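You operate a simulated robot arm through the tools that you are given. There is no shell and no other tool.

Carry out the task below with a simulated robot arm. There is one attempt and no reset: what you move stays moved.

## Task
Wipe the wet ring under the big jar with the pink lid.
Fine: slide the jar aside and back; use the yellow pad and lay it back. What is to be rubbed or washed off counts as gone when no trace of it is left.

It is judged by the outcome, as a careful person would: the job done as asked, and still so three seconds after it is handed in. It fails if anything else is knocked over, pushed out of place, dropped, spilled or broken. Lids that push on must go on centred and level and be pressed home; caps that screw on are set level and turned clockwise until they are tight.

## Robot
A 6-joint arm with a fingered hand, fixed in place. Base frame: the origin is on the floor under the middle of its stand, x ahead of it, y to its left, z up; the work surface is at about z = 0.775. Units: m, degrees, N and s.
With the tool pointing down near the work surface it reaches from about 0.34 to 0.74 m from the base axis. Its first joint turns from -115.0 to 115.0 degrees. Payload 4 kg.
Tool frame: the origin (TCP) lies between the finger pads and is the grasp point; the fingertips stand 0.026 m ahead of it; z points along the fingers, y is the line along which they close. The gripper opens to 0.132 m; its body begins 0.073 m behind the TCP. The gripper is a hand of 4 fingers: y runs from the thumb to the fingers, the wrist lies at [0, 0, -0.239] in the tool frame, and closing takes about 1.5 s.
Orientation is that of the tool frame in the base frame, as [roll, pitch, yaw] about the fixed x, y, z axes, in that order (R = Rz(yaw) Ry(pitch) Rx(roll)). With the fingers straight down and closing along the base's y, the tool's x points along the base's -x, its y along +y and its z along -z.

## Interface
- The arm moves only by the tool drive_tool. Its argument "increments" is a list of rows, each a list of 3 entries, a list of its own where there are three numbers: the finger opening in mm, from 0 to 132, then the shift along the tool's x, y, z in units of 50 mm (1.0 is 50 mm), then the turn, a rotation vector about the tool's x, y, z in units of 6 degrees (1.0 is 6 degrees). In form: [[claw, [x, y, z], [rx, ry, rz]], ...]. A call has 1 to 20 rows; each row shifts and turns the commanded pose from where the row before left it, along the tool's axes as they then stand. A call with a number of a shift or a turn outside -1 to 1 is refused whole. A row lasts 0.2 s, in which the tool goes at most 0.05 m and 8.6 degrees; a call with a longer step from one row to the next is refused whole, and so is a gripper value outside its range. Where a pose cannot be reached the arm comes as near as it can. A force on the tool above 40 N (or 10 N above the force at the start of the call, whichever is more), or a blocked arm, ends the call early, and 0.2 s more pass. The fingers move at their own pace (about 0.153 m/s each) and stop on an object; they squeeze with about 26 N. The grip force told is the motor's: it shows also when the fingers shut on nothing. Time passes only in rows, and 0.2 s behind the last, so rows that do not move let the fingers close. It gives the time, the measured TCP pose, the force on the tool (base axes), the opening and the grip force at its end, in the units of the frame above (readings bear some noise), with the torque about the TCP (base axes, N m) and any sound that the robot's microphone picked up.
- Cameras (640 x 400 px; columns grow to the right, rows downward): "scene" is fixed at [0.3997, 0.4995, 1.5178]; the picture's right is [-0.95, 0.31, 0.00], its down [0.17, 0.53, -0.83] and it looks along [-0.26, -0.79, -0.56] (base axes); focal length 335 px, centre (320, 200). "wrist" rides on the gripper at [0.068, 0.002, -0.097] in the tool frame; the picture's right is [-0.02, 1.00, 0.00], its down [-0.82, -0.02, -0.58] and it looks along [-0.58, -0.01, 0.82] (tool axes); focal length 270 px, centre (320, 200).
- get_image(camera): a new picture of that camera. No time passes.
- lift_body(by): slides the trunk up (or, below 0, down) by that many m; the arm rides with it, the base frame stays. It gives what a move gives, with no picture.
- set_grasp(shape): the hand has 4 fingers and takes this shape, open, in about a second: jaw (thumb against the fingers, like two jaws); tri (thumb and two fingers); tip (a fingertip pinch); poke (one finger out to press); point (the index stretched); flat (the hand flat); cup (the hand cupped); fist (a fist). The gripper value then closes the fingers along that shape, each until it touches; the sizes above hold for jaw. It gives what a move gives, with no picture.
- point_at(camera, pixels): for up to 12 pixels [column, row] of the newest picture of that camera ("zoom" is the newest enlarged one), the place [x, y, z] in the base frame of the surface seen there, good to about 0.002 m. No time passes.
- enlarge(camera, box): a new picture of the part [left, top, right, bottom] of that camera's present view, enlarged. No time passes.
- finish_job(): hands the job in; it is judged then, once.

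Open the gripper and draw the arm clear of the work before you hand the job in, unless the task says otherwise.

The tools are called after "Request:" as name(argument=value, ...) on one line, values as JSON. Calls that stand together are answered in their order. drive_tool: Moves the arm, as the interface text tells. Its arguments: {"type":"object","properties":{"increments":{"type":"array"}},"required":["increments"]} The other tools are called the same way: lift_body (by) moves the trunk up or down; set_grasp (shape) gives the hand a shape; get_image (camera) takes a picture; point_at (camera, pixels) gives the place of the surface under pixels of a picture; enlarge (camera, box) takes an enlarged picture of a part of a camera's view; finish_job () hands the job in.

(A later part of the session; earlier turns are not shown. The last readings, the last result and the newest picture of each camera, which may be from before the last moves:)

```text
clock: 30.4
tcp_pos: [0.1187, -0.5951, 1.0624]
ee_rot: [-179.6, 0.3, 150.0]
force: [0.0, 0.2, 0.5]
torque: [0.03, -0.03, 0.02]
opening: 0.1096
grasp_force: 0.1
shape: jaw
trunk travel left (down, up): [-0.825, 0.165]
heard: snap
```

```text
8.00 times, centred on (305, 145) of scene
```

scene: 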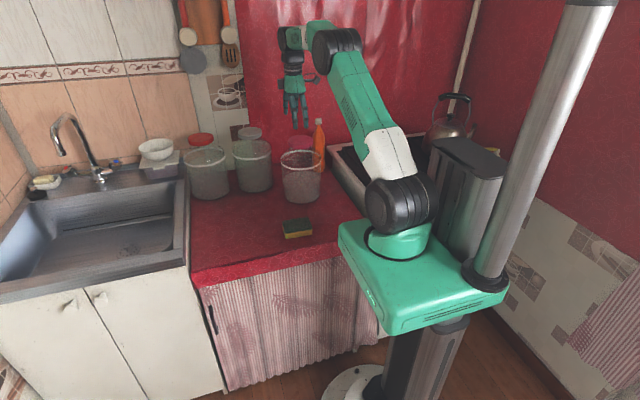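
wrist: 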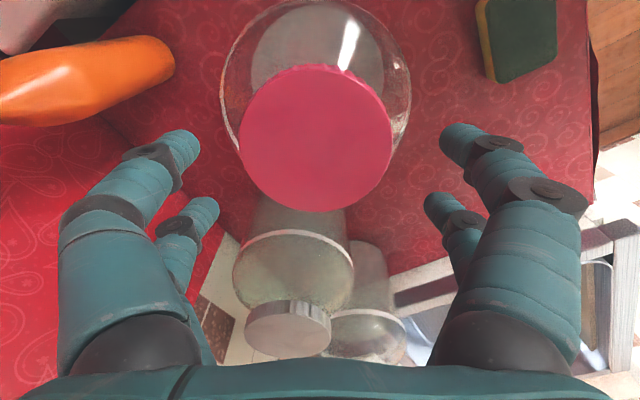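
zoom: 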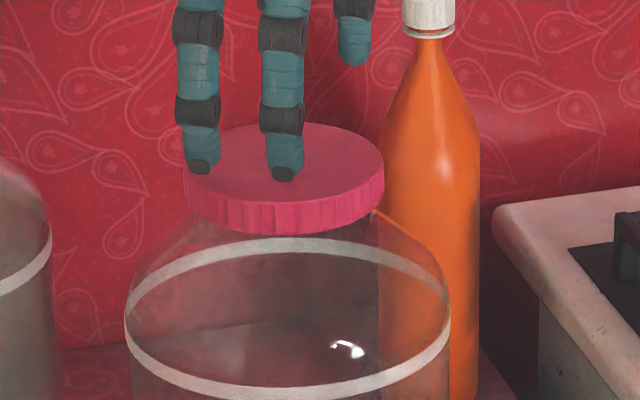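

Another snap was heard; I check the lid's level and height again before going on.

Request:
point_at(camera="wrist", pixels=[[245, 135], [387, 135], [315, 72], [320, 205], [316, 135], [270, 90], [365, 90], [270, 180], [365, 185], [290, 120], [340, 120], [316, 170]])

Request:
point_at(camera="zoom", pixels=[[240, 150], [340, 150], [240, 190], [340, 185], [330, 210], [330, 222], [330, 230], [200, 205], [200, 215], [375, 195], [375, 200], [290, 140]])

Request:
enlarge(camera="scene", box=[285, 130, 325, 160])

```text
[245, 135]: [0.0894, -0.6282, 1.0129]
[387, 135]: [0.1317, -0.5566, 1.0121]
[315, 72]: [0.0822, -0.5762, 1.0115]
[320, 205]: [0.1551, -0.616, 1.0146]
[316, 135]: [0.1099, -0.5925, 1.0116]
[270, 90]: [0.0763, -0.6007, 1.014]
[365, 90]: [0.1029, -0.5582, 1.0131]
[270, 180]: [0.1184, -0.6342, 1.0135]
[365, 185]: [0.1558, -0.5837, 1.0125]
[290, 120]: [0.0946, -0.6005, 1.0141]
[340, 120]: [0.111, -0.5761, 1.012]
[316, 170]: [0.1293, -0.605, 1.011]
```

```text
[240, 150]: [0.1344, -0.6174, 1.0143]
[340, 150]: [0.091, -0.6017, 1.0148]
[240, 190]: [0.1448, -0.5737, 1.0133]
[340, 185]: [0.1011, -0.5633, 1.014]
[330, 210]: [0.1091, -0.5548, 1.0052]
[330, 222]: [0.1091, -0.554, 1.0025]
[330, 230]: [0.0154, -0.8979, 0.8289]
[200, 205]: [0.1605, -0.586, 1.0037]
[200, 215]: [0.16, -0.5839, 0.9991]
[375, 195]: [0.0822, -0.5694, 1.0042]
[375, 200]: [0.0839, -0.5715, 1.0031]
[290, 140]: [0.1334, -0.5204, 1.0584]
```

```text
13.33 times, centred on (305, 145) of scene
```

zoom: 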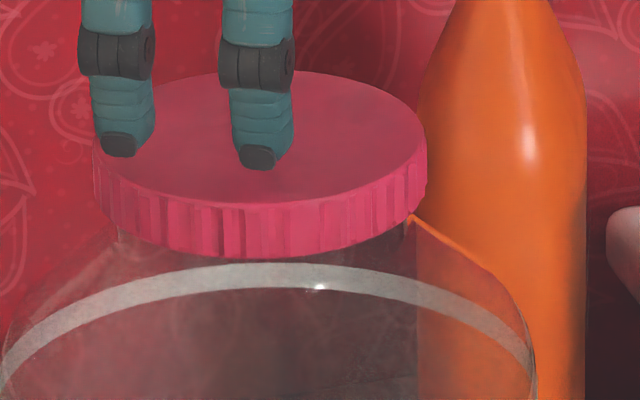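

The lid is level at 1.013 and centred, so it is seated. I lower to TCP z 1.024 and close in steps, so the rounded tips meet the middle of the lid wall.

Request:
drive_tool(increments=[[110, [0, 0, 0.4], [0, 0, 0]], [104, [0, 0, 0.25], [0, 0, 0]], [98, [0, 0, 0.12], [0, 0, 0]], [94, [0, 0, 0], [0, 0, 0]], [90, [0, 0, 0], [0, 0, 0]], [88, [0, 0, 0], [0, 0, 0]], [88, [0, 0, 0], [0, 0, 0]]])

Request:
enlarge(camera="scene", box=[285, 130, 325, 160])

Request:
enlarge(camera="wrist", box=[180, 60, 460, 260])

```text
clock: 32.0
tcp_pos: [0.1175, -0.5945, 1.0235]
ee_rot: [-179.6, 0.3, 149.9]
force: [-0.2, -0.8, -0.6]
torque: [0.01, -0.01, 0.02]
opening: 0.0885
grasp_force: 0.1
shape: jaw
trunk travel left (down, up): [-0.825, 0.165]
```

```text
13.33 times, centred on (305, 145) of scene
```

zoom: 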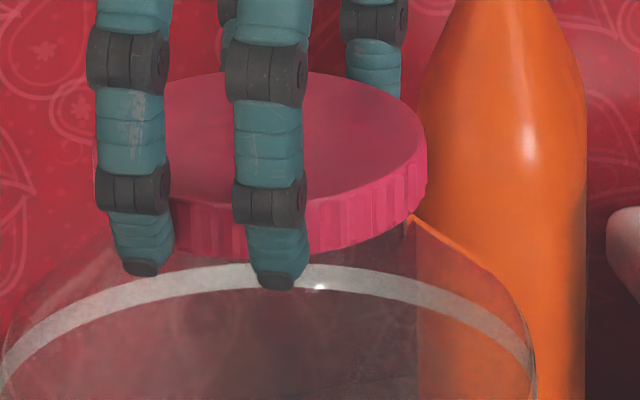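

```text
2.00 times, centred on (320, 160) of wrist
```

zoom: 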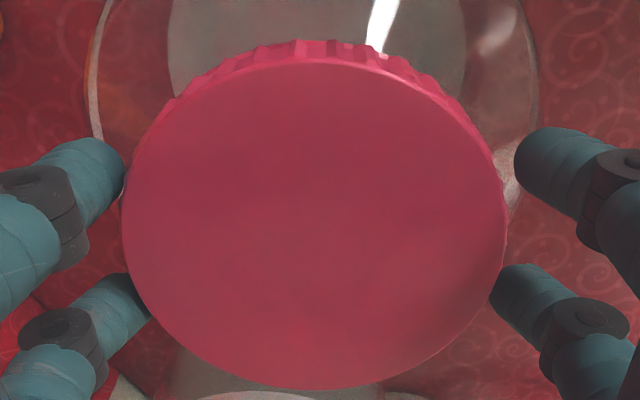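

Left tips nearly touch while the right have a small gap, so I shift 1 mm toward the thumb side and close until contact.

Request:
drive_tool(increments=[[88, [0, -0.025, 0], [0, 0, 0]], [85, [0, 0, 0], [0, 0, 0]], [83, [0, 0, 0], [0, 0, 0]], [82, [0, 0, 0], [0, 0, 0]], [81, [0, 0, 0], [0, 0, 0]], [81, [0, 0, 0], [0, 0, 0]]])

Request:
enlarge(camera="wrist", box=[180, 60, 460, 260])

```text
clock: 33.5
tcp_pos: [0.1178, -0.5959, 1.0222]
ee_rot: [-179.6, 0.4, 150.0]
force: [-0.4, 0.1, -0.3]
torque: [0.01, 0.03, 0.0]
opening: 0.0824
grasp_force: 0.0
shape: jaw
trunk travel left (down, up): [-0.825, 0.165]
```

```text
2.00 times, centred on (320, 160) of wrist
```

zoom: 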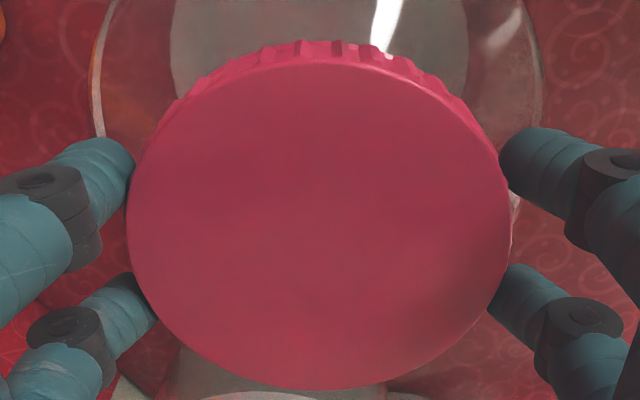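

Nearly touching on all four tips. I close by another millimetre or two.

Request:
drive_tool(increments=[[80, [0, 0, 0], [0, 0, 0]], [79, [0, 0, 0], [0, 0, 0]], [79, [0, 0, 0], [0, 0, 0]]])

Request:
enlarge(camera="wrist", box=[180, 60, 460, 260])

```text
clock: 34.2
tcp_pos: [0.1187, -0.5964, 1.0237]
ee_rot: [-179.6, 0.3, 150.0]
force: [0.0, -1.0, -1.0]
torque: [0.04, 0.0, -0.04]
opening: 0.0753
grasp_force: 25.9
shape: jaw
trunk travel left (down, up): [-0.825, 0.165]
```

```text
2.00 times, centred on (320, 160) of wrist
```

zoom: 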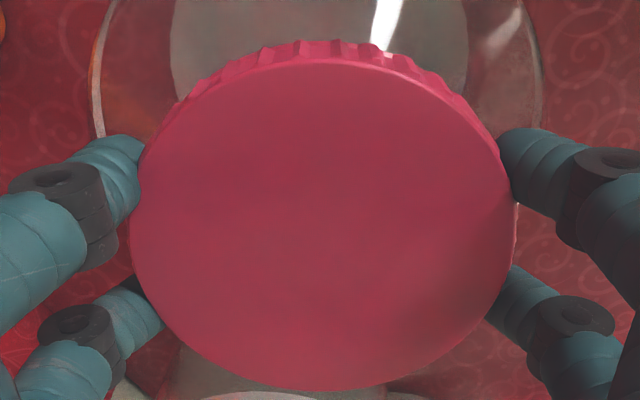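

A stable grip: 25.9 N, no snap, lid level. I test-slide the jar 20 mm toward +y slowly.

Request:
drive_tool(increments=[[76, [0, 0, 0], [0, 0, 0]], [76, [0.03, 0.052, 0], [0, 0, 0]], [76, [0.05, 0.0866, 0], [0, 0, 0]], [76, [0.06, 0.104, 0], [0, 0, 0]], [76, [0.06, 0.104, 0], [0, 0, 0]], [76, [0, 0, 0], [0, 0, 0]]])

Request:
get_image(camera="scene")

Request:
enlarge(camera="wrist", box=[180, 0, 460, 260])

```text
clock: 35.6
tcp_pos: [0.1177, -0.5786, 1.0254]
ee_rot: [-179.4, 0.4, 149.9]
force: [0.9, -11.3, 11.4]
torque: [-0.69, 0.11, 0.07]
opening: 0.0757
grasp_force: 26.3
shape: jaw
trunk travel left (down, up): [-0.825, 0.165]
```

```text
taken
```

scene: 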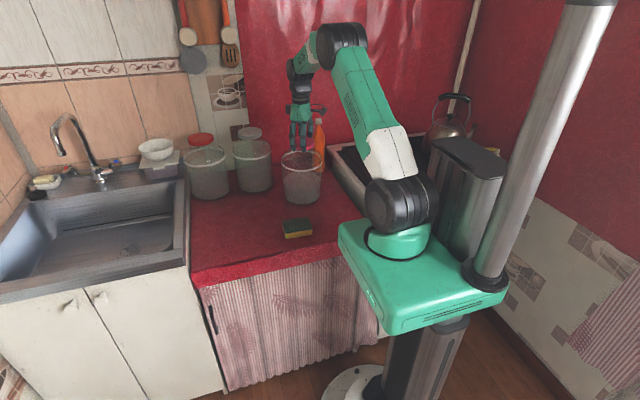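

```text
1.54 times, centred on (320, 130) of wrist
```

zoom: 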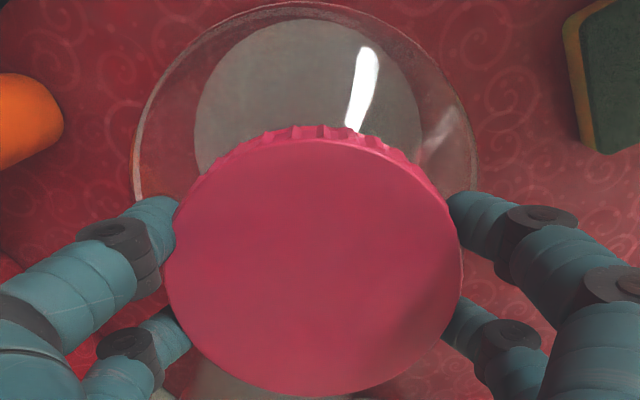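

Forces reached 11 N sideways and 11 N up. I look closely whether the jar slid or tips.

Request:
enlarge(camera="scene", box=[260, 120, 340, 220])

Request:
point_at(camera="zoom", pixels=[[320, 330], [290, 320], [350, 320], [320, 335], [300, 130], [340, 130]])

Request:
point_at(camera="wrist", pixels=[[260, 160], [380, 160], [320, 100], [325, 240], [320, 170], [290, 200], [360, 200]])

```text
4.00 times, centred on (300, 170) of scene
```

zoom: 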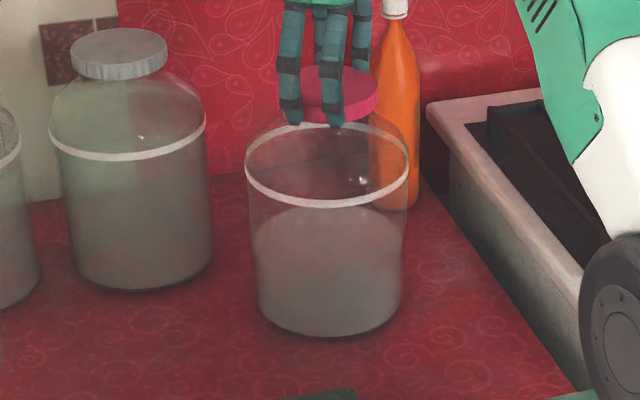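

```text
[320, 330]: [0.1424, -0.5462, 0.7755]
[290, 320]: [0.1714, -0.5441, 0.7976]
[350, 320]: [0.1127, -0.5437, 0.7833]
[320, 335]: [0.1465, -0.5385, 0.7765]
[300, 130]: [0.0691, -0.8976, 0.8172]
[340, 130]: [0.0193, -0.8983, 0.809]
```

```text
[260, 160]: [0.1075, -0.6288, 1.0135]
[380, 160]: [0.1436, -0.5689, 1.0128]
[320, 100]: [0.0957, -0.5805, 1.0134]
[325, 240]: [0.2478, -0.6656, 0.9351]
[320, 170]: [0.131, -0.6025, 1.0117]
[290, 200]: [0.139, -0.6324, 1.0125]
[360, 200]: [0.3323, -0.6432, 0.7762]
```

The jar slid about 15 mm with the hand and stays upright, but the friction at the base makes it want to tip; the hand resists best along its own y. I release, rise, and turn the hand a further 36 degrees so that its y lies along the planned slide direction (0.92, 0.39).

Request:
drive_tool(increments=[[90, [0, 0, 0], [0, 0, 0]], [110, [0, 0, 0], [0, 0, 0]], [125, [0, 0, 0], [0, 0, 0]], [125, [0, 0, -0.4], [0, 0, 0]], [125, [0, 0, -0.8], [0, 0, 0]], [125, [0, 0, -0.4], [0, 0, 0]], [125, [0, 0, 0], [0, 0, 1]], [125, [0, 0, 0], [0, 0, 1]], [125, [0, 0, 0], [0, 0, 1]], [125, [0, 0, 0], [0, 0, 1]], [125, [0, 0, 0], [0, 0, 1]], [125, [0, 0, 0], [0, 0, 1]], [125, [0, 0, 0], [0, 0, 0]]])

Request:
get_image(camera="wrist")

Request:
enlarge(camera="scene", box=[260, 120, 340, 220])

```text
clock: 38.5
tcp_pos: [0.119, -0.5768, 1.1018]
ee_rot: [-179.8, 0.4, 113.9]
force: [-0.6, -0.3, -0.4]
torque: [0.02, 0.01, 0.0]
opening: 0.1251
grasp_force: 0.0
shape: jaw
trunk travel left (down, up): [-0.825, 0.165]
heard: snap
```

```text
taken
```

wrist: 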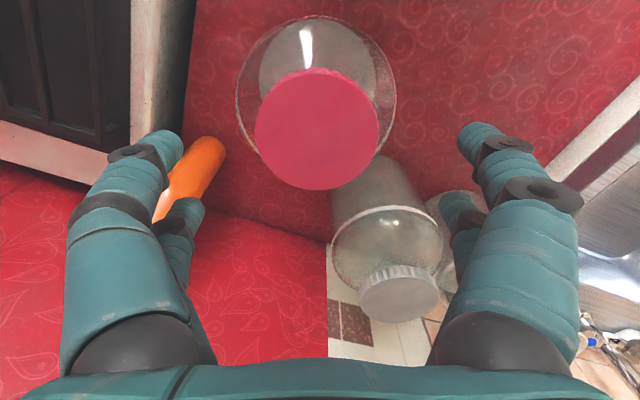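

```text
4.00 times, centred on (300, 170) of scene
```

zoom: 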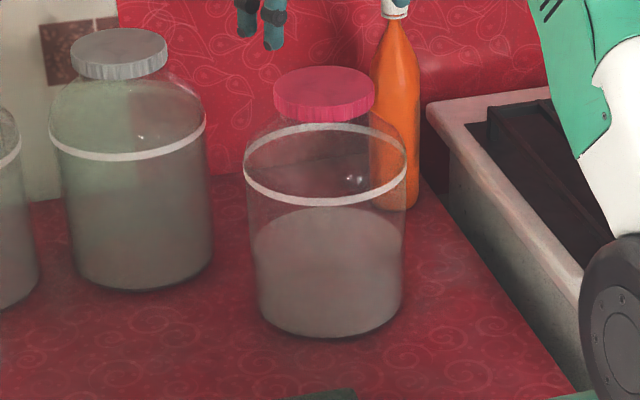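

Another snap on release. I measure the lid again for level and centring.

Request:
point_at(camera="wrist", pixels=[[260, 130], [374, 130], [315, 80], [320, 185], [317, 130], [280, 95], [355, 95], [280, 165], [360, 165], [300, 110], [340, 110], [317, 155]])

Request:
enlarge(camera="scene", box=[285, 130, 325, 160])

Request:
enlarge(camera="wrist", box=[220, 0, 420, 200])

```text
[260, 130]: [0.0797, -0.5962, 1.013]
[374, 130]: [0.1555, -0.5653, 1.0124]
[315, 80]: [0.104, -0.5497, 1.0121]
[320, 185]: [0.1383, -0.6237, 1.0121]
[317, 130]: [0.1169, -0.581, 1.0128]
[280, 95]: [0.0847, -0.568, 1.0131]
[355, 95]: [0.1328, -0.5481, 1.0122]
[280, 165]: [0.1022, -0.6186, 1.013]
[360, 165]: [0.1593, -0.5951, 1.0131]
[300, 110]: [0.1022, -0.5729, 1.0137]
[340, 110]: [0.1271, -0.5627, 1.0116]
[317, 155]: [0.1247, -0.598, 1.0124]
```

```text
13.33 times, centred on (305, 145) of scene
```

zoom: 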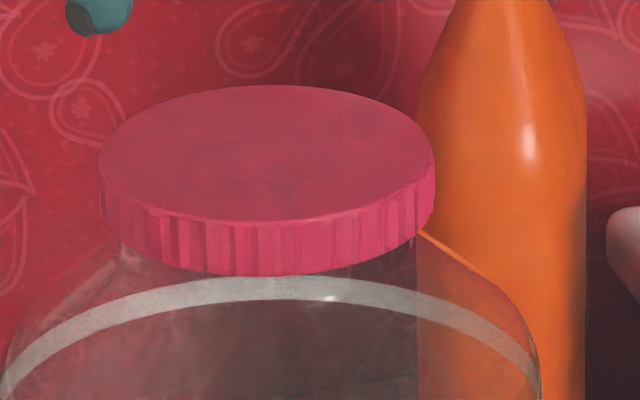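

```text
2.00 times, centred on (320, 100) of wrist
```

zoom: 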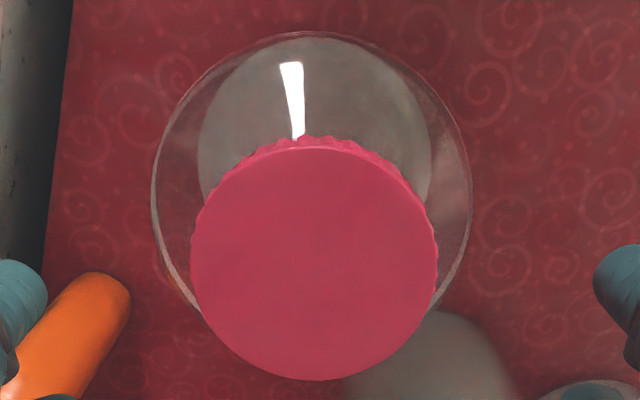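

Lid is level (z 1.0116–1.0137) and concentric with the jar; its centre is now about (0.1205,-0.5845). I centre the hand over it and come down again to z 1.024.

Request:
drive_tool(increments=[[125, [-0.16, -0.03, 0], [0, 0, 0]], [125, [0, 0, 0.5], [0, 0, 0]], [125, [0, 0, 0.5], [0, 0, 0]], [118, [0, 0, 0.35], [0, 0, 0]], [110, [0, 0, 0.2], [0, 0, 0]], [102, [0, 0, 0], [0, 0, 0]], [96, [0, 0, 0], [0, 0, 0]], [92, [0, 0, 0], [0, 0, 0]], [88, [0, 0, 0], [0, 0, 0]], [88, [0, 0, 0], [0, 0, 0]]])

Request:
get_image(camera="wrist")

Request:
enlarge(camera="scene", box=[285, 130, 325, 160])

```text
clock: 40.6
tcp_pos: [0.1198, -0.5851, 1.0252]
ee_rot: [-179.8, 0.4, 114.0]
force: [-0.7, 0.2, -0.1]
torque: [-0.02, 0.02, -0.04]
opening: 0.0885
grasp_force: 0.0
shape: jaw
trunk travel left (down, up): [-0.825, 0.165]
```

```text
taken
```

wrist: 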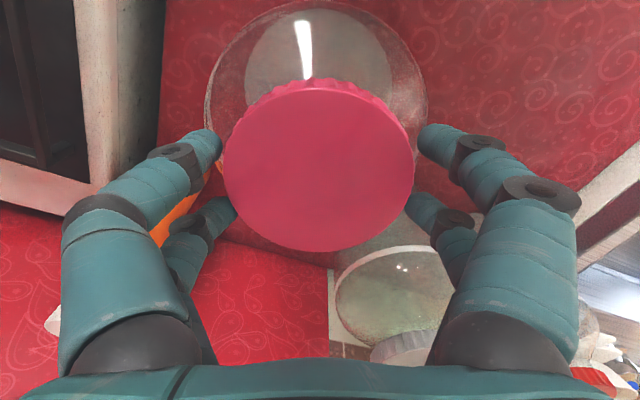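

```text
13.33 times, centred on (305, 145) of scene
```

zoom: 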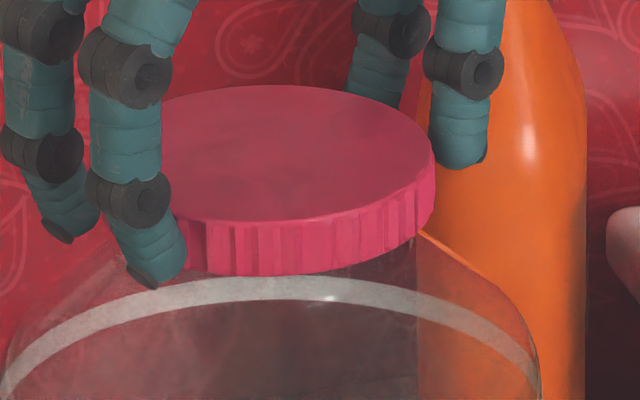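

Well centred. I close until it grips.

Request:
drive_tool(increments=[[85, [0, 0, 0], [0, 0, 0]], [83, [0, 0, 0], [0, 0, 0]], [81, [0, 0, 0], [0, 0, 0]], [80, [0, 0, 0], [0, 0, 0]], [79, [0, 0, 0], [0, 0, 0]], [78, [0, 0, 0], [0, 0, 0]], [78, [0, 0, 0], [0, 0, 0]]])

Request:
enlarge(camera="scene", box=[285, 130, 325, 160])

Request:
enlarge(camera="wrist", box=[180, 60, 460, 260])

```text
clock: 42.2
tcp_pos: [0.1205, -0.5848, 1.0244]
ee_rot: [-179.9, 0.5, 114.0]
force: [-1.3, 2.2, -1.4]
torque: [0.08, 0.02, -0.02]
opening: 0.0792
grasp_force: 26.4
shape: jaw
trunk travel left (down, up): [-0.825, 0.165]
```

```text
13.33 times, centred on (305, 145) of scene
```

zoom: 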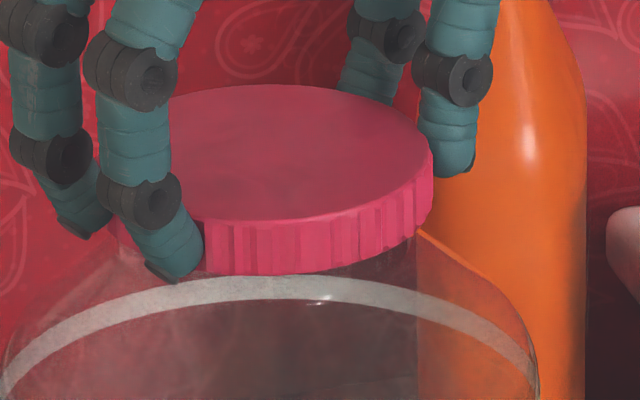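

```text
2.00 times, centred on (320, 160) of wrist
```

zoom: 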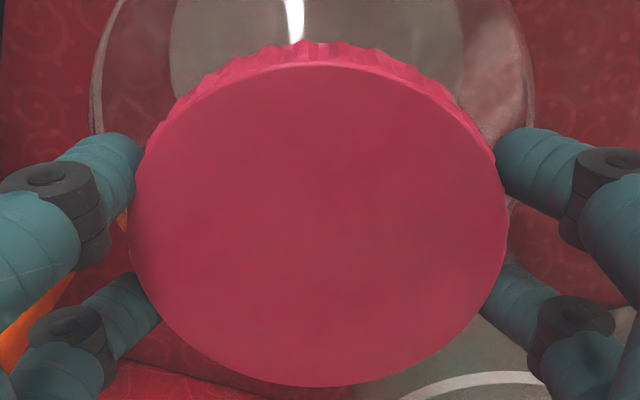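

Gripped (26.4 N) with the lid level. I slide along the tool's +y, first 30 mm.

Request:
drive_tool(increments=[[76, [0, 0.06, 0], [0, 0, 0]], [76, [0, 0.1, 0], [0, 0, 0]], [76, [0, 0.1, 0], [0, 0, 0]], [76, [0, 0.1, 0], [0, 0, 0]], [76, [0, 0.12, 0], [0, 0, 0]], [76, [0, 0.12, 0], [0, 0, 0]], [76, [0, 0, 0], [0, 0, 0]]])

Request:
enlarge(camera="scene", box=[260, 120, 340, 220])

Request:
get_image(camera="wrist")

```text
clock: 43.9
tcp_pos: [0.1467, -0.573, 1.0252]
ee_rot: [-179.8, 0.4, 113.9]
force: [-5.7, -2.6, 0.3]
torque: [-0.07, 0.16, 0.0]
opening: 0.0781
grasp_force: 25.9
shape: jaw
trunk travel left (down, up): [-0.825, 0.165]
heard: snap
```

```text
4.00 times, centred on (300, 170) of scene
```

zoom: 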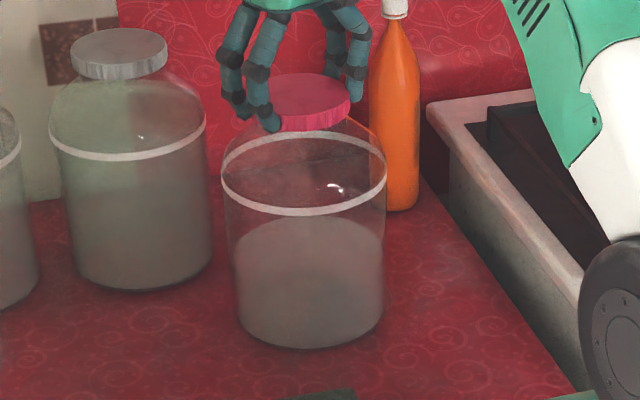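

```text
taken
```

wrist: 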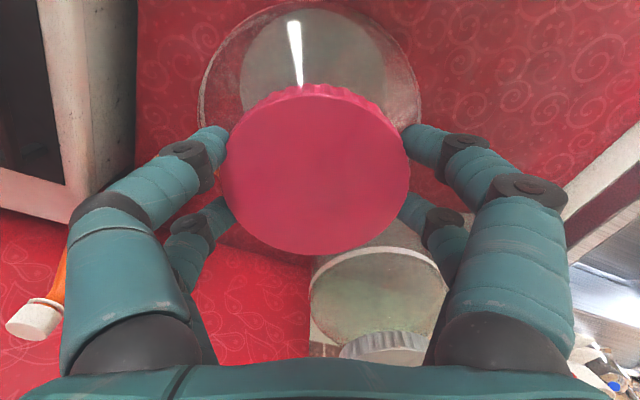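

The jar follows well (only 6 N). A snap was heard again, so I check the lid's level in the current view.

Request:
point_at(camera="wrist", pixels=[[228, 165], [403, 165], [312, 105], [318, 245], [316, 170], [260, 120], [375, 120], [260, 220], [375, 225], [290, 150], [345, 150], [316, 210]])

Request:
enlarge(camera="scene", box=[280, 130, 320, 160])

```text
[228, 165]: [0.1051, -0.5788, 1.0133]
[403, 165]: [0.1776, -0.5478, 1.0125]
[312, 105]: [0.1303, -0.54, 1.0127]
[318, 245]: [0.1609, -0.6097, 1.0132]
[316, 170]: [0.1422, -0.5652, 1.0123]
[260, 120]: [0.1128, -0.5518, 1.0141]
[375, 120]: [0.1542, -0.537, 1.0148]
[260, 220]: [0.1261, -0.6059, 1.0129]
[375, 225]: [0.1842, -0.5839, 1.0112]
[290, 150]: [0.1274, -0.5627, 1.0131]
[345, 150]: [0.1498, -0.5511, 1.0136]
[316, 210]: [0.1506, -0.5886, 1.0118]
```

```text
13.33 times, centred on (300, 145) of scene
```

zoom: 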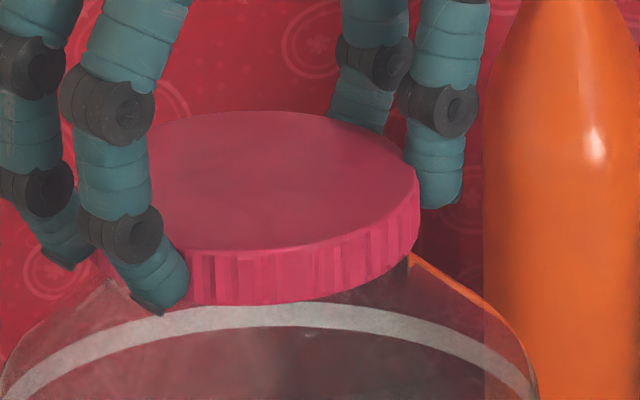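

Lid is level. I continue the slide along the tool's y, 0.10 m more, at about 8 mm per row.

Request:
drive_tool(increments=[[76, [0, 0.1, 0], [0, 0, 0]], [76, [0, 0.16, 0], [0, 0, 0]], [76, [0, 0.16, 0], [0, 0, 0]], [76, [0, 0.16, 0], [0, 0, 0]], [76, [0, 0.16, 0], [0, 0, 0]], [76, [0, 0.16, 0], [0, 0, 0]], [76, [0, 0.16, 0], [0, 0, 0]], [76, [0, 0.16, 0], [0, 0, 0]], [76, [0, 0.16, 0], [0, 0, 0]], [76, [0, 0.16, 0], [0, 0, 0]], [76, [0, 0.16, 0], [0, 0, 0]], [76, [0, 0.16, 0], [0, 0, 0]], [76, [0, 0.14, 0], [0, 0, 0]], [76, [0, 0, 0], [0, 0, 0]]])

Request:
get_image(camera="scene")

Request:
get_image(camera="wrist")

```text
clock: 46.9
tcp_pos: [0.238, -0.532, 1.0241]
ee_rot: [-179.9, 0.4, 114.0]
force: [-7.3, -2.8, 4.0]
torque: [-0.04, 0.17, 0.01]
opening: 0.0773
grasp_force: 26.3
shape: jaw
trunk travel left (down, up): [-0.825, 0.165]
```

```text
taken
```

scene: 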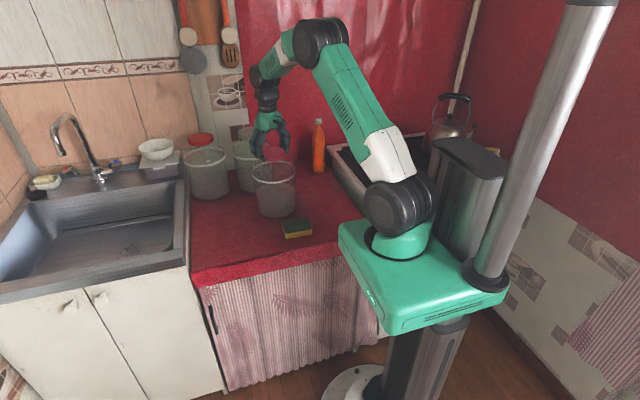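

```text
taken
```

wrist: 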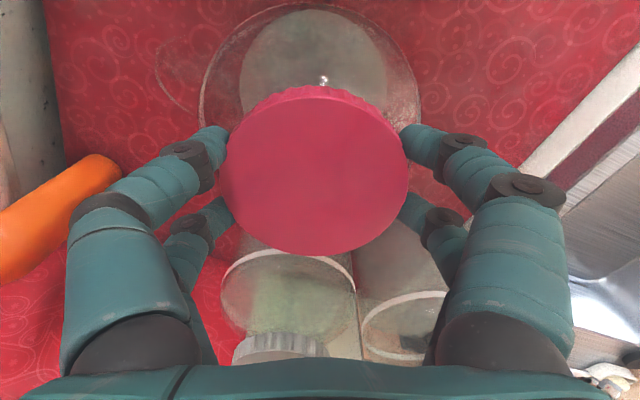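

The jar slides upright at about 8 N, and a faint arc of the wet ring shows at wrist (165,70). I continue to about (0.36,-0.50).

Request:
drive_tool(increments=[[76, [-0.028, 0.155, 0], [0, 0, 0]], [76, [-0.028, 0.155, 0], [0, 0, 0]], [76, [-0.028, 0.155, 0], [0, 0, 0]], [76, [-0.028, 0.155, 0], [0, 0, 0]], [76, [-0.028, 0.155, 0], [0, 0, 0]], [76, [-0.028, 0.155, 0], [0, 0, 0]], [76, [-0.028, 0.155, 0], [0, 0, 0]], [76, [-0.028, 0.155, 0], [0, 0, 0]], [76, [-0.028, 0.155, 0], [0, 0, 0]], [76, [-0.028, 0.155, 0], [0, 0, 0]], [76, [-0.028, 0.155, 0], [0, 0, 0]], [76, [-0.028, 0.155, 0], [0, 0, 0]], [76, [-0.028, 0.155, 0], [0, 0, 0]], [76, [-0.028, 0.155, 0], [0, 0, 0]], [76, [-0.028, 0.155, 0], [0, 0, 0]], [76, [-0.028, 0.155, 0], [0, 0, 0]], [76, [0, 0, 0], [0, 0, 0]]])

Request:
get_image(camera="scene")

Request:
get_image(camera="wrist")

```text
clock: 50.5
tcp_pos: [0.3614, -0.5021, 1.0247]
ee_rot: [-179.9, 0.4, 114.0]
force: [-3.0, -1.5, 1.1]
torque: [-0.01, 0.04, -0.02]
opening: 0.0768
grasp_force: 26.4
shape: jaw
trunk travel left (down, up): [-0.825, 0.165]
```

```text
taken
```

scene: 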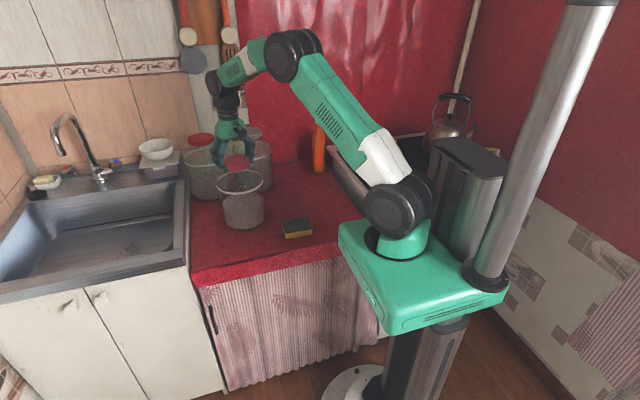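

```text
taken
```

wrist: 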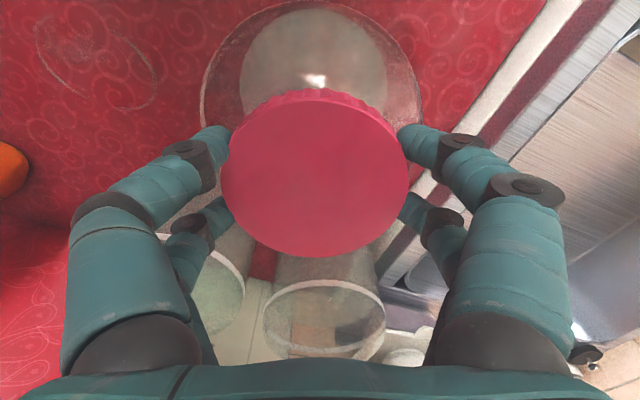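

The jar now stands at (0.36,-0.50), and the wet ring shows at wrist (95,60). I release, rise clear, and measure the ring.

Request:
drive_tool(increments=[[85, [0, 0, 0], [0, 0, 0]], [95, [0, 0, 0], [0, 0, 0]], [110, [0, 0, 0], [0, 0, 0]], [125, [0, 0, 0], [0, 0, 0]], [125, [0, 0, -0.4], [0, 0, 0]], [125, [0, 0, -0.8], [0, 0, 0]], [125, [0, 0, -0.8], [0, 0, 0]], [125, [0, 0, -0.6], [0, 0, 0]], [125, [0, 0, 0], [0, 0, 0]]])

Request:
get_image(camera="wrist")

Request:
enlarge(camera="scene", box=[220, 130, 360, 240])

```text
clock: 52.5
tcp_pos: [0.362, -0.5006, 1.1528]
ee_rot: [-179.8, 0.4, 113.9]
force: [-0.5, 0.8, 0.2]
torque: [0.01, 0.01, 0.03]
opening: 0.1248
grasp_force: 0.0
shape: jaw
trunk travel left (down, up): [-0.825, 0.165]
heard: snap
```

```text
taken
```

wrist: 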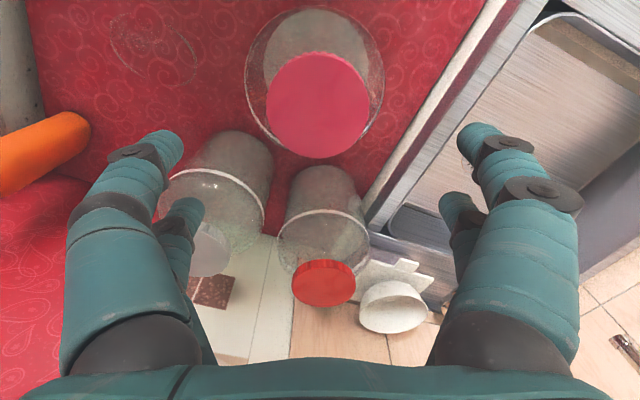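

```text
3.64 times, centred on (290, 185) of scene
```

zoom: 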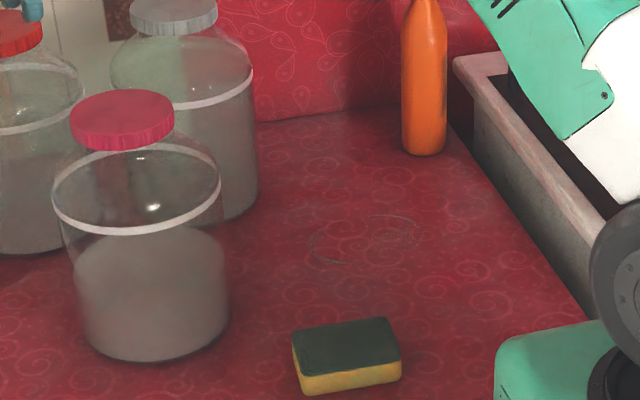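

The ring shows at zoom (365,240), spanning about x 308–420, y 213–267. I enlarge on it and measure its outline and the pad's outline.

Request:
enlarge(camera="scene", box=[275, 180, 330, 250])

Request:
enlarge(camera="wrist", box=[90, 0, 230, 100])

Request:
point_at(camera="wrist", pixels=[[112, 30], [150, 15], [190, 45], [195, 75], [170, 82], [125, 60], [152, 48], [60, 150], [20, 60]])

```text
5.71 times, centred on (302, 215) of scene
```

zoom: 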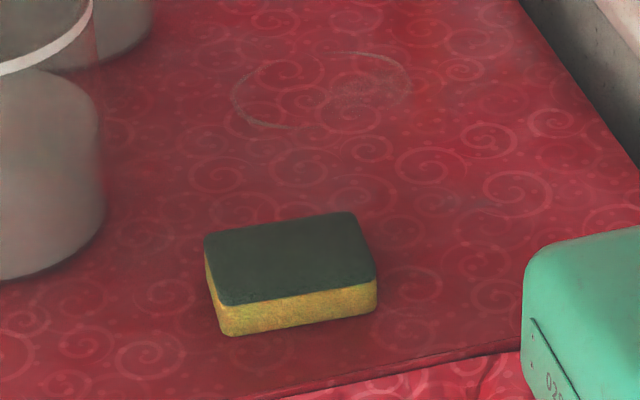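

```text
4.00 times, centred on (160, 50) of wrist
```

zoom: 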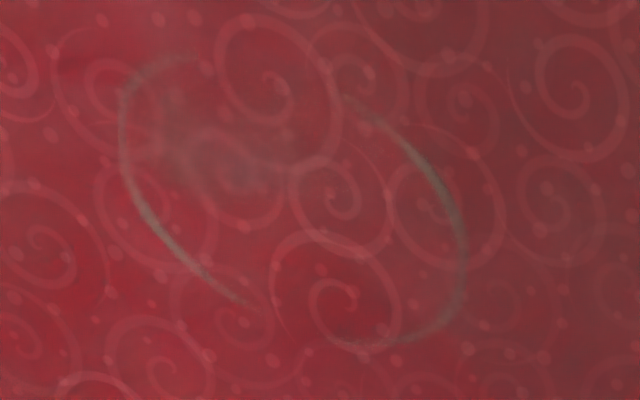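

```text
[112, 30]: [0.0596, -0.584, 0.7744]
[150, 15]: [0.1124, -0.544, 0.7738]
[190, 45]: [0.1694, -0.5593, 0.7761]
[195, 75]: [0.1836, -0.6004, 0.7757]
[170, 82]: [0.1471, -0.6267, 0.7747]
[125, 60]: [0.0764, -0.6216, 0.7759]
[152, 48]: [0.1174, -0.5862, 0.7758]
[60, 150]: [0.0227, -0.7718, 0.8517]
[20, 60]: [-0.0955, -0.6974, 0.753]
```

I measure points along the ring's arcs in this zoom.

Request:
point_at(camera="zoom", pixels=[[190, 57], [150, 70], [124, 110], [130, 170], [165, 235], [245, 303], [350, 100], [410, 150], [452, 205], [462, 270], [430, 330], [365, 346]])

Request:
enlarge(camera="scene", box=[275, 180, 330, 220])

```text
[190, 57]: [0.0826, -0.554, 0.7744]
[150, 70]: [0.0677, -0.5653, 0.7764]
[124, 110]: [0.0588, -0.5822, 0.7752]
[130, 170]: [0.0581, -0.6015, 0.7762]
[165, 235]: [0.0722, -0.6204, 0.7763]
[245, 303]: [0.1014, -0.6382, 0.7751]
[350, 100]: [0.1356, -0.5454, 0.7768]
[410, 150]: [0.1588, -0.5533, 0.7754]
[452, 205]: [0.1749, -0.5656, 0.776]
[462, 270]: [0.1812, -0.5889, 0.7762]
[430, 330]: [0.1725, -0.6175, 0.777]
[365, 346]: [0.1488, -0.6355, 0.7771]
```

```text
10.00 times, centred on (302, 200) of scene
```

zoom: 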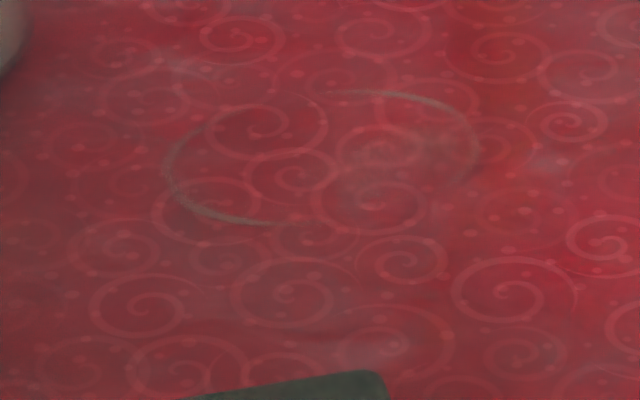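

Ring centre is about (0.120,-0.592), radius about 0.06. Now I measure the pad's corners, visible around scene (282,221), (308,217), (311,228), (285,233).

Request:
enlarge(camera="scene", box=[275, 205, 320, 245])

Request:
point_at(camera="scene", pixels=[[283, 221], [307, 218], [310.5, 227], [286, 232], [297, 225], [285, 237], [311, 233]])

```text
10.00 times, centred on (298, 225) of scene
```

zoom: 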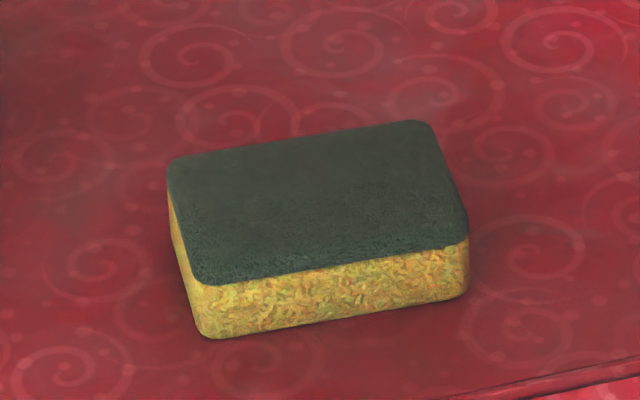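

```text
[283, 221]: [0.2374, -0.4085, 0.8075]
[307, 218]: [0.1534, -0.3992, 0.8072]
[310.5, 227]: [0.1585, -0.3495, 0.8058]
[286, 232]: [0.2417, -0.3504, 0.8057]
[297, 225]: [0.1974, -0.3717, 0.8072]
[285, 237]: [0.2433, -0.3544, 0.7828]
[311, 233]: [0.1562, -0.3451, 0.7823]
```

I measure the pad's top-face edges more finely in this zoom.

Request:
point_at(camera="zoom", pixels=[[180, 165], [240, 153], [300, 143], [360, 134], [415, 126], [440, 150], [455, 200], [440, 240], [330, 260], [220, 278], [175, 190], [188, 240]])

```text
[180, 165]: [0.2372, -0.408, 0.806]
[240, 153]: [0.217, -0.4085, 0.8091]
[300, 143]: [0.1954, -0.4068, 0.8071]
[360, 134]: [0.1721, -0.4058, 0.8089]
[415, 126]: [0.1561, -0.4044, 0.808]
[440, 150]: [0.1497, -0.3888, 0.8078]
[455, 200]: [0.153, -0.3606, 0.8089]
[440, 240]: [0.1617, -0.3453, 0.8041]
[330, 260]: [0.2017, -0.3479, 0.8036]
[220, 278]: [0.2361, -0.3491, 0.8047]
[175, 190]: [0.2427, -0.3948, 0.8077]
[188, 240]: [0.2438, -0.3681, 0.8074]
```

Pad: centre (0.197,-0.377), about 94 x 60 mm, skewed -2.7 degrees, top 0.808. I turn the hand back to yaw 177 up here, then move over the pad.

Request:
drive_tool(increments=[[125, [0, 0, 0], [0, 0, -0.96]], [125, [0, 0, 0], [0, 0, -0.96]], [125, [0, 0, 0], [0, 0, -0.96]], [125, [0, 0, 0], [0, 0, -0.96]], [125, [0, 0, 0], [0, 0, -0.96]], [125, [0, 0, 0], [0, 0, -0.96]], [125, [0, 0, 0], [0, 0, -0.96]], [125, [0, 0, 0], [0, 0, -0.96]], [125, [0, 0, 0], [0, 0, -0.96]], [125, [0, 0, 0], [0, 0, -0.96]], [125, [0, 0, 0], [0, 0, -0.96]], [125, [0.68, 0.46, 0], [0, 0, 0]], [125, [0.68, 0.46, 0], [0, 0, 0]], [125, [0.68, 0.46, 0], [0, 0, 0]], [125, [0.68, 0.46, 0], [0, 0, 0]], [125, [0.68, 0.46, 0], [0, 0, 0]], [125, [0, 0, 0], [0, 0, 0]]])

Request:
get_image(camera="wrist")

Request:
get_image(camera="scene")

```text
clock: 56.0
tcp_pos: [0.1965, -0.3782, 1.1543]
ee_rot: [-179.5, 0.1, 177.4]
force: [0.4, 0.8, -0.3]
torque: [0.02, 0.01, 0.0]
opening: 0.1247
grasp_force: 0.0
shape: jaw
trunk travel left (down, up): [-0.825, 0.165]
```

```text
taken
```

wrist: 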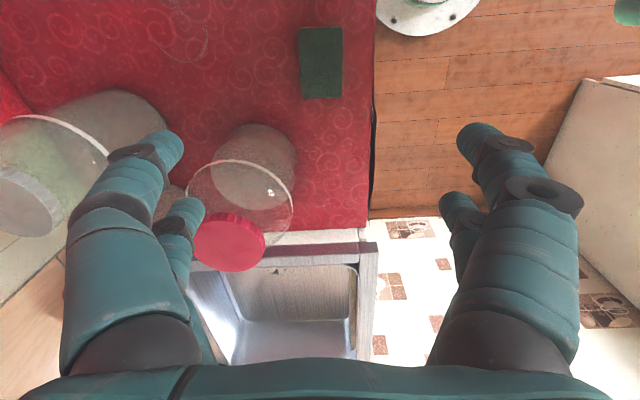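

```text
taken
```

scene: 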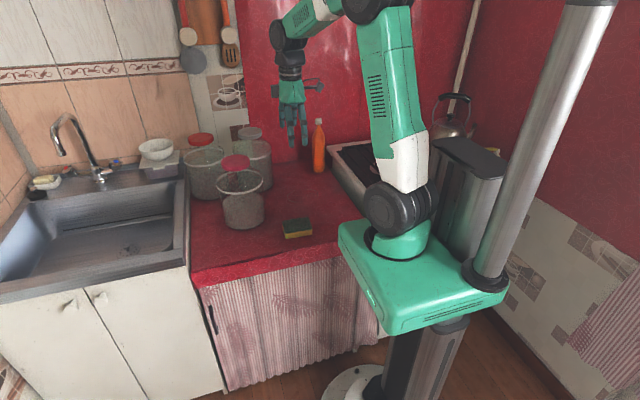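

Over the pad. I level the half-degree roll and descend to z 0.87.

Request:
drive_tool(increments=[[125, [0, 0, 0.7], [-0.08, 0, 0]], [125, [0, 0, 0.7], [0, 0, 0]], [125, [0, 0, 0.7], [0, 0, 0]], [125, [0, 0, 0.7], [0, 0, 0]], [125, [0, 0, 0.7], [0, 0, 0]], [125, [0, 0, 0.7], [0, 0, 0]], [125, [0, 0, 0.7], [0, 0, 0]], [125, [0, 0, 0.6], [0, 0, 0]], [120, [0, 0, 0.2], [0, 0, 0]], [120, [0, 0, 0], [0, 0, 0]]])

Request:
get_image(camera="wrist")

Request:
get_image(camera="scene")

```text
clock: 58.2
tcp_pos: [0.1968, -0.3788, 0.868]
ee_rot: [180.0, 0.1, 177.4]
force: [0.3, 0.0, 0.7]
torque: [-0.01, -0.04, 0.03]
opening: 0.1202
grasp_force: 0.0
shape: jaw
trunk travel left (down, up): [-0.825, 0.165]
```

```text
taken
```

wrist: 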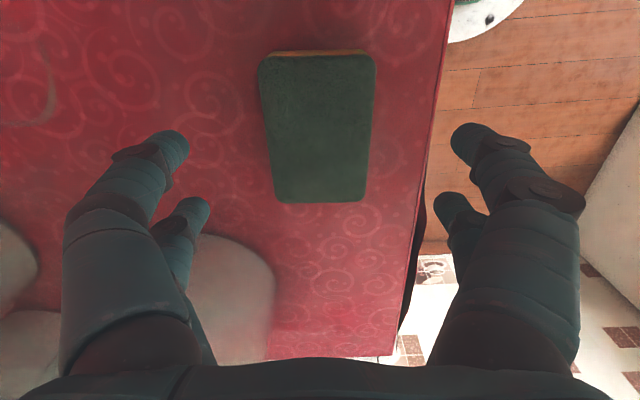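

```text
taken
```

scene: 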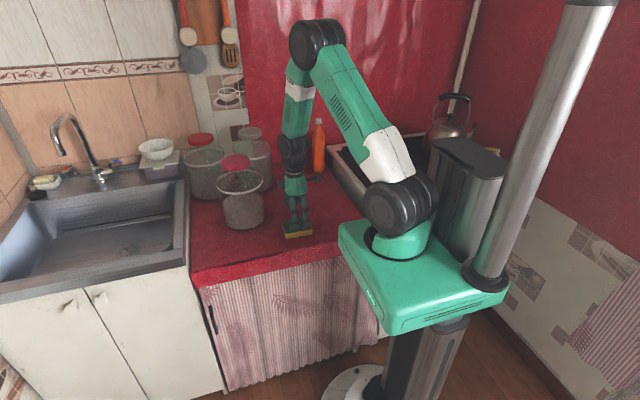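

The pad is centred under the hand (columns 268–372). I narrow the opening and descend to TCP z 0.808, tips about 7 mm above the table.

Request:
drive_tool(increments=[[105, [0, 0.03, 0.3], [0, 0, 0]], [95, [0, 0, 0.3], [0, 0, 0]], [92, [0, 0, 0.25], [0, 0, 0]], [92, [0, 0, 0.2], [0, 0, 0]], [92, [0, 0, 0.13], [0, 0, 0]], [92, [0, 0, 0], [0, 0, 0]]])

Request:
get_image(camera="wrist")

Request:
enlarge(camera="scene", box=[260, 180, 340, 250])

```text
clock: 59.6
tcp_pos: [0.198, -0.3755, 0.8082]
ee_rot: [-180.0, 0.0, 177.4]
force: [-0.4, 0.2, -0.1]
torque: [-0.02, 0.01, 0.01]
opening: 0.0921
grasp_force: 0.0
shape: jaw
trunk travel left (down, up): [-0.825, 0.165]
```

```text
taken
```

wrist: 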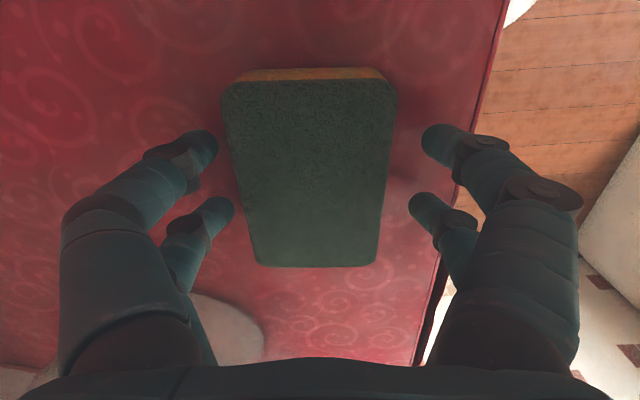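

```text
5.71 times, centred on (300, 215) of scene
```

zoom: 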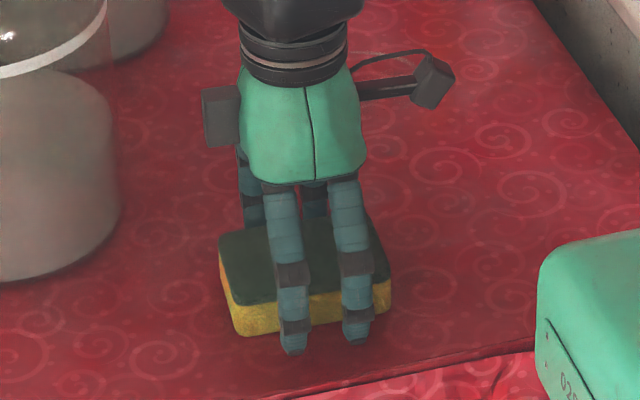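

The fingers straddle the pad's 60 mm width. I close on it.

Request:
drive_tool(increments=[[75, [0, 0, 0], [0, 0, 0]], [65, [0, 0, 0], [0, 0, 0]], [58, [0, 0, 0], [0, 0, 0]], [52, [0, 0, 0], [0, 0, 0]], [46, [0, 0, 0], [0, 0, 0]], [42, [0, 0, 0], [0, 0, 0]], [42, [0, 0, 0], [0, 0, 0]], [42, [0, 0, 0], [0, 0, 0]]])

Request:
get_image(camera="wrist")

Request:
enlarge(camera="scene", box=[260, 180, 340, 250])

```text
clock: 61.5
tcp_pos: [0.1985, -0.3769, 0.8075]
ee_rot: [-180.0, 0.0, 177.4]
force: [-0.2, 0.8, -0.2]
torque: [-0.01, 0.0, -0.02]
opening: 0.058
grasp_force: 26.4
shape: jaw
trunk travel left (down, up): [-0.825, 0.165]
```

```text
taken
```

wrist: 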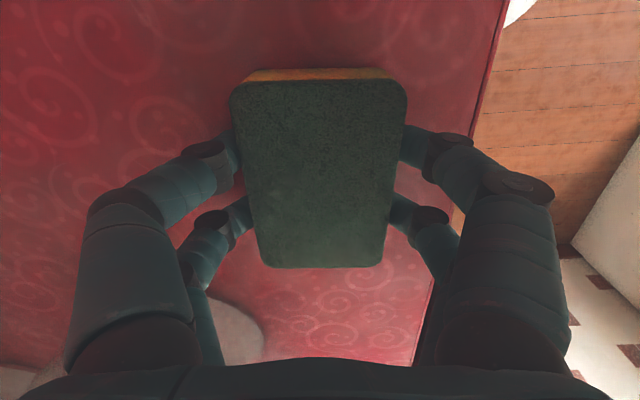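

```text
5.71 times, centred on (300, 215) of scene
```

zoom: 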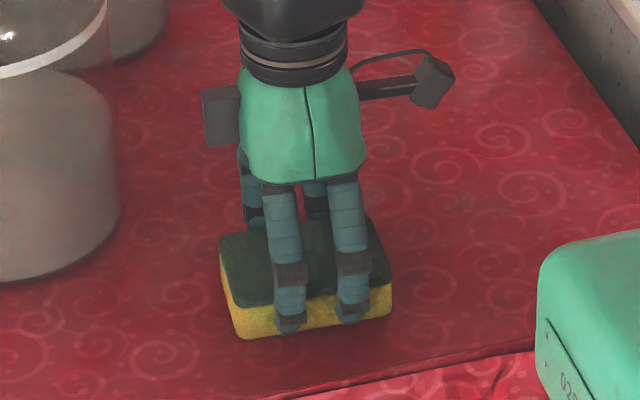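

The pad is held (26.4 N, 58 mm). Before the wipe I measure the stove rim and bottle base for clearance.

Request:
get_image(camera="scene")

Request:
point_at(camera="scene", pixels=[[319, 171], [319, 160], [335, 155], [345, 175], [352, 190], [360, 200], [340, 165], [350, 160], [358, 175], [330, 148]])

```text
taken
```

scene: 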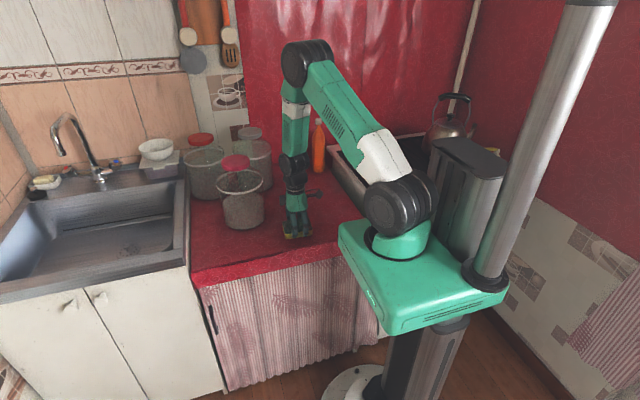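

```text
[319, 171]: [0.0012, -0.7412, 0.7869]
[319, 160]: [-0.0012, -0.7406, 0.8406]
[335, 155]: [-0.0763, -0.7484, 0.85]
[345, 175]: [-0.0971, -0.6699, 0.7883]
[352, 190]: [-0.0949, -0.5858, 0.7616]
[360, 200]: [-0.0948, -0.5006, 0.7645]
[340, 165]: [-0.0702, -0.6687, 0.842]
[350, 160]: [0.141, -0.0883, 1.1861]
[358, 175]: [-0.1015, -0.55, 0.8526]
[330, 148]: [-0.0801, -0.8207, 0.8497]
```

Stove rim is at x -0.07, z 0.85 and the bottle front at y -0.741: enough clearance. I lift the pad 50 mm, turn to yaw 150 and carry it over the ring's centre.

Request:
drive_tool(increments=[[42, [0, 0, -0.4], [0, 0, 0]], [42, [0, 0, -0.6], [0, 0, 0]], [42, [0, 0, 0], [0, 0, 0.914]], [42, [0, 0, 0], [0, 0, 0.914]], [42, [0, 0, 0], [0, 0, 0.914]], [42, [0, 0, 0], [0, 0, 0.914]], [42, [0, 0, 0], [0, 0, 0.914]], [42, [-0.114, -0.643, 0], [0, 0, 0]], [42, [-0.114, -0.643, 0], [0, 0, 0]], [42, [-0.114, -0.643, 0], [0, 0, 0]], [42, [-0.114, -0.643, 0], [0, 0, 0]], [42, [-0.114, -0.643, 0], [0, 0, 0]], [42, [-0.114, -0.643, 0], [0, 0, 0]], [42, [-0.114, -0.643, 0], [0, 0, 0]], [42, [0, 0, 0], [0, 0, 0]]])

Request:
get_image(camera="scene")

Request:
get_image(camera="wrist")

```text
clock: 64.7
tcp_pos: [0.1179, -0.5919, 0.8604]
ee_rot: [179.9, 0.0, 149.9]
force: [0.4, -0.2, -0.3]
torque: [0.01, 0.01, -0.03]
opening: 0.0581
grasp_force: 25.4
shape: jaw
trunk travel left (down, up): [-0.825, 0.165]
```

```text
taken
```

scene: 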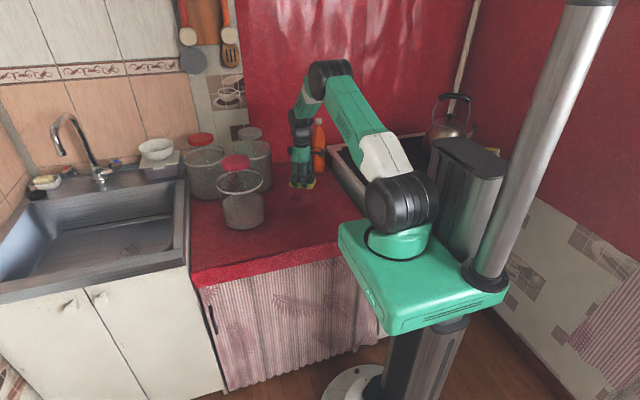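

```text
taken
```

wrist: 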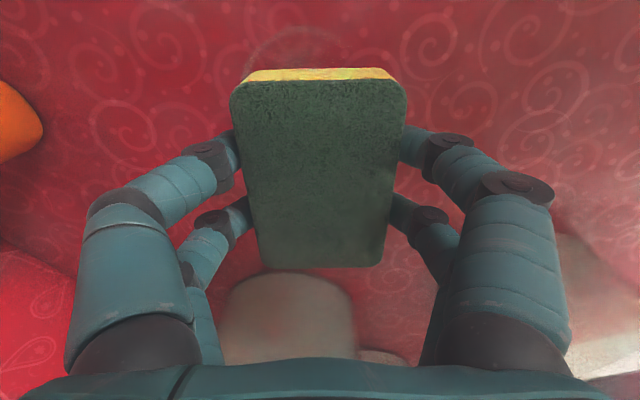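

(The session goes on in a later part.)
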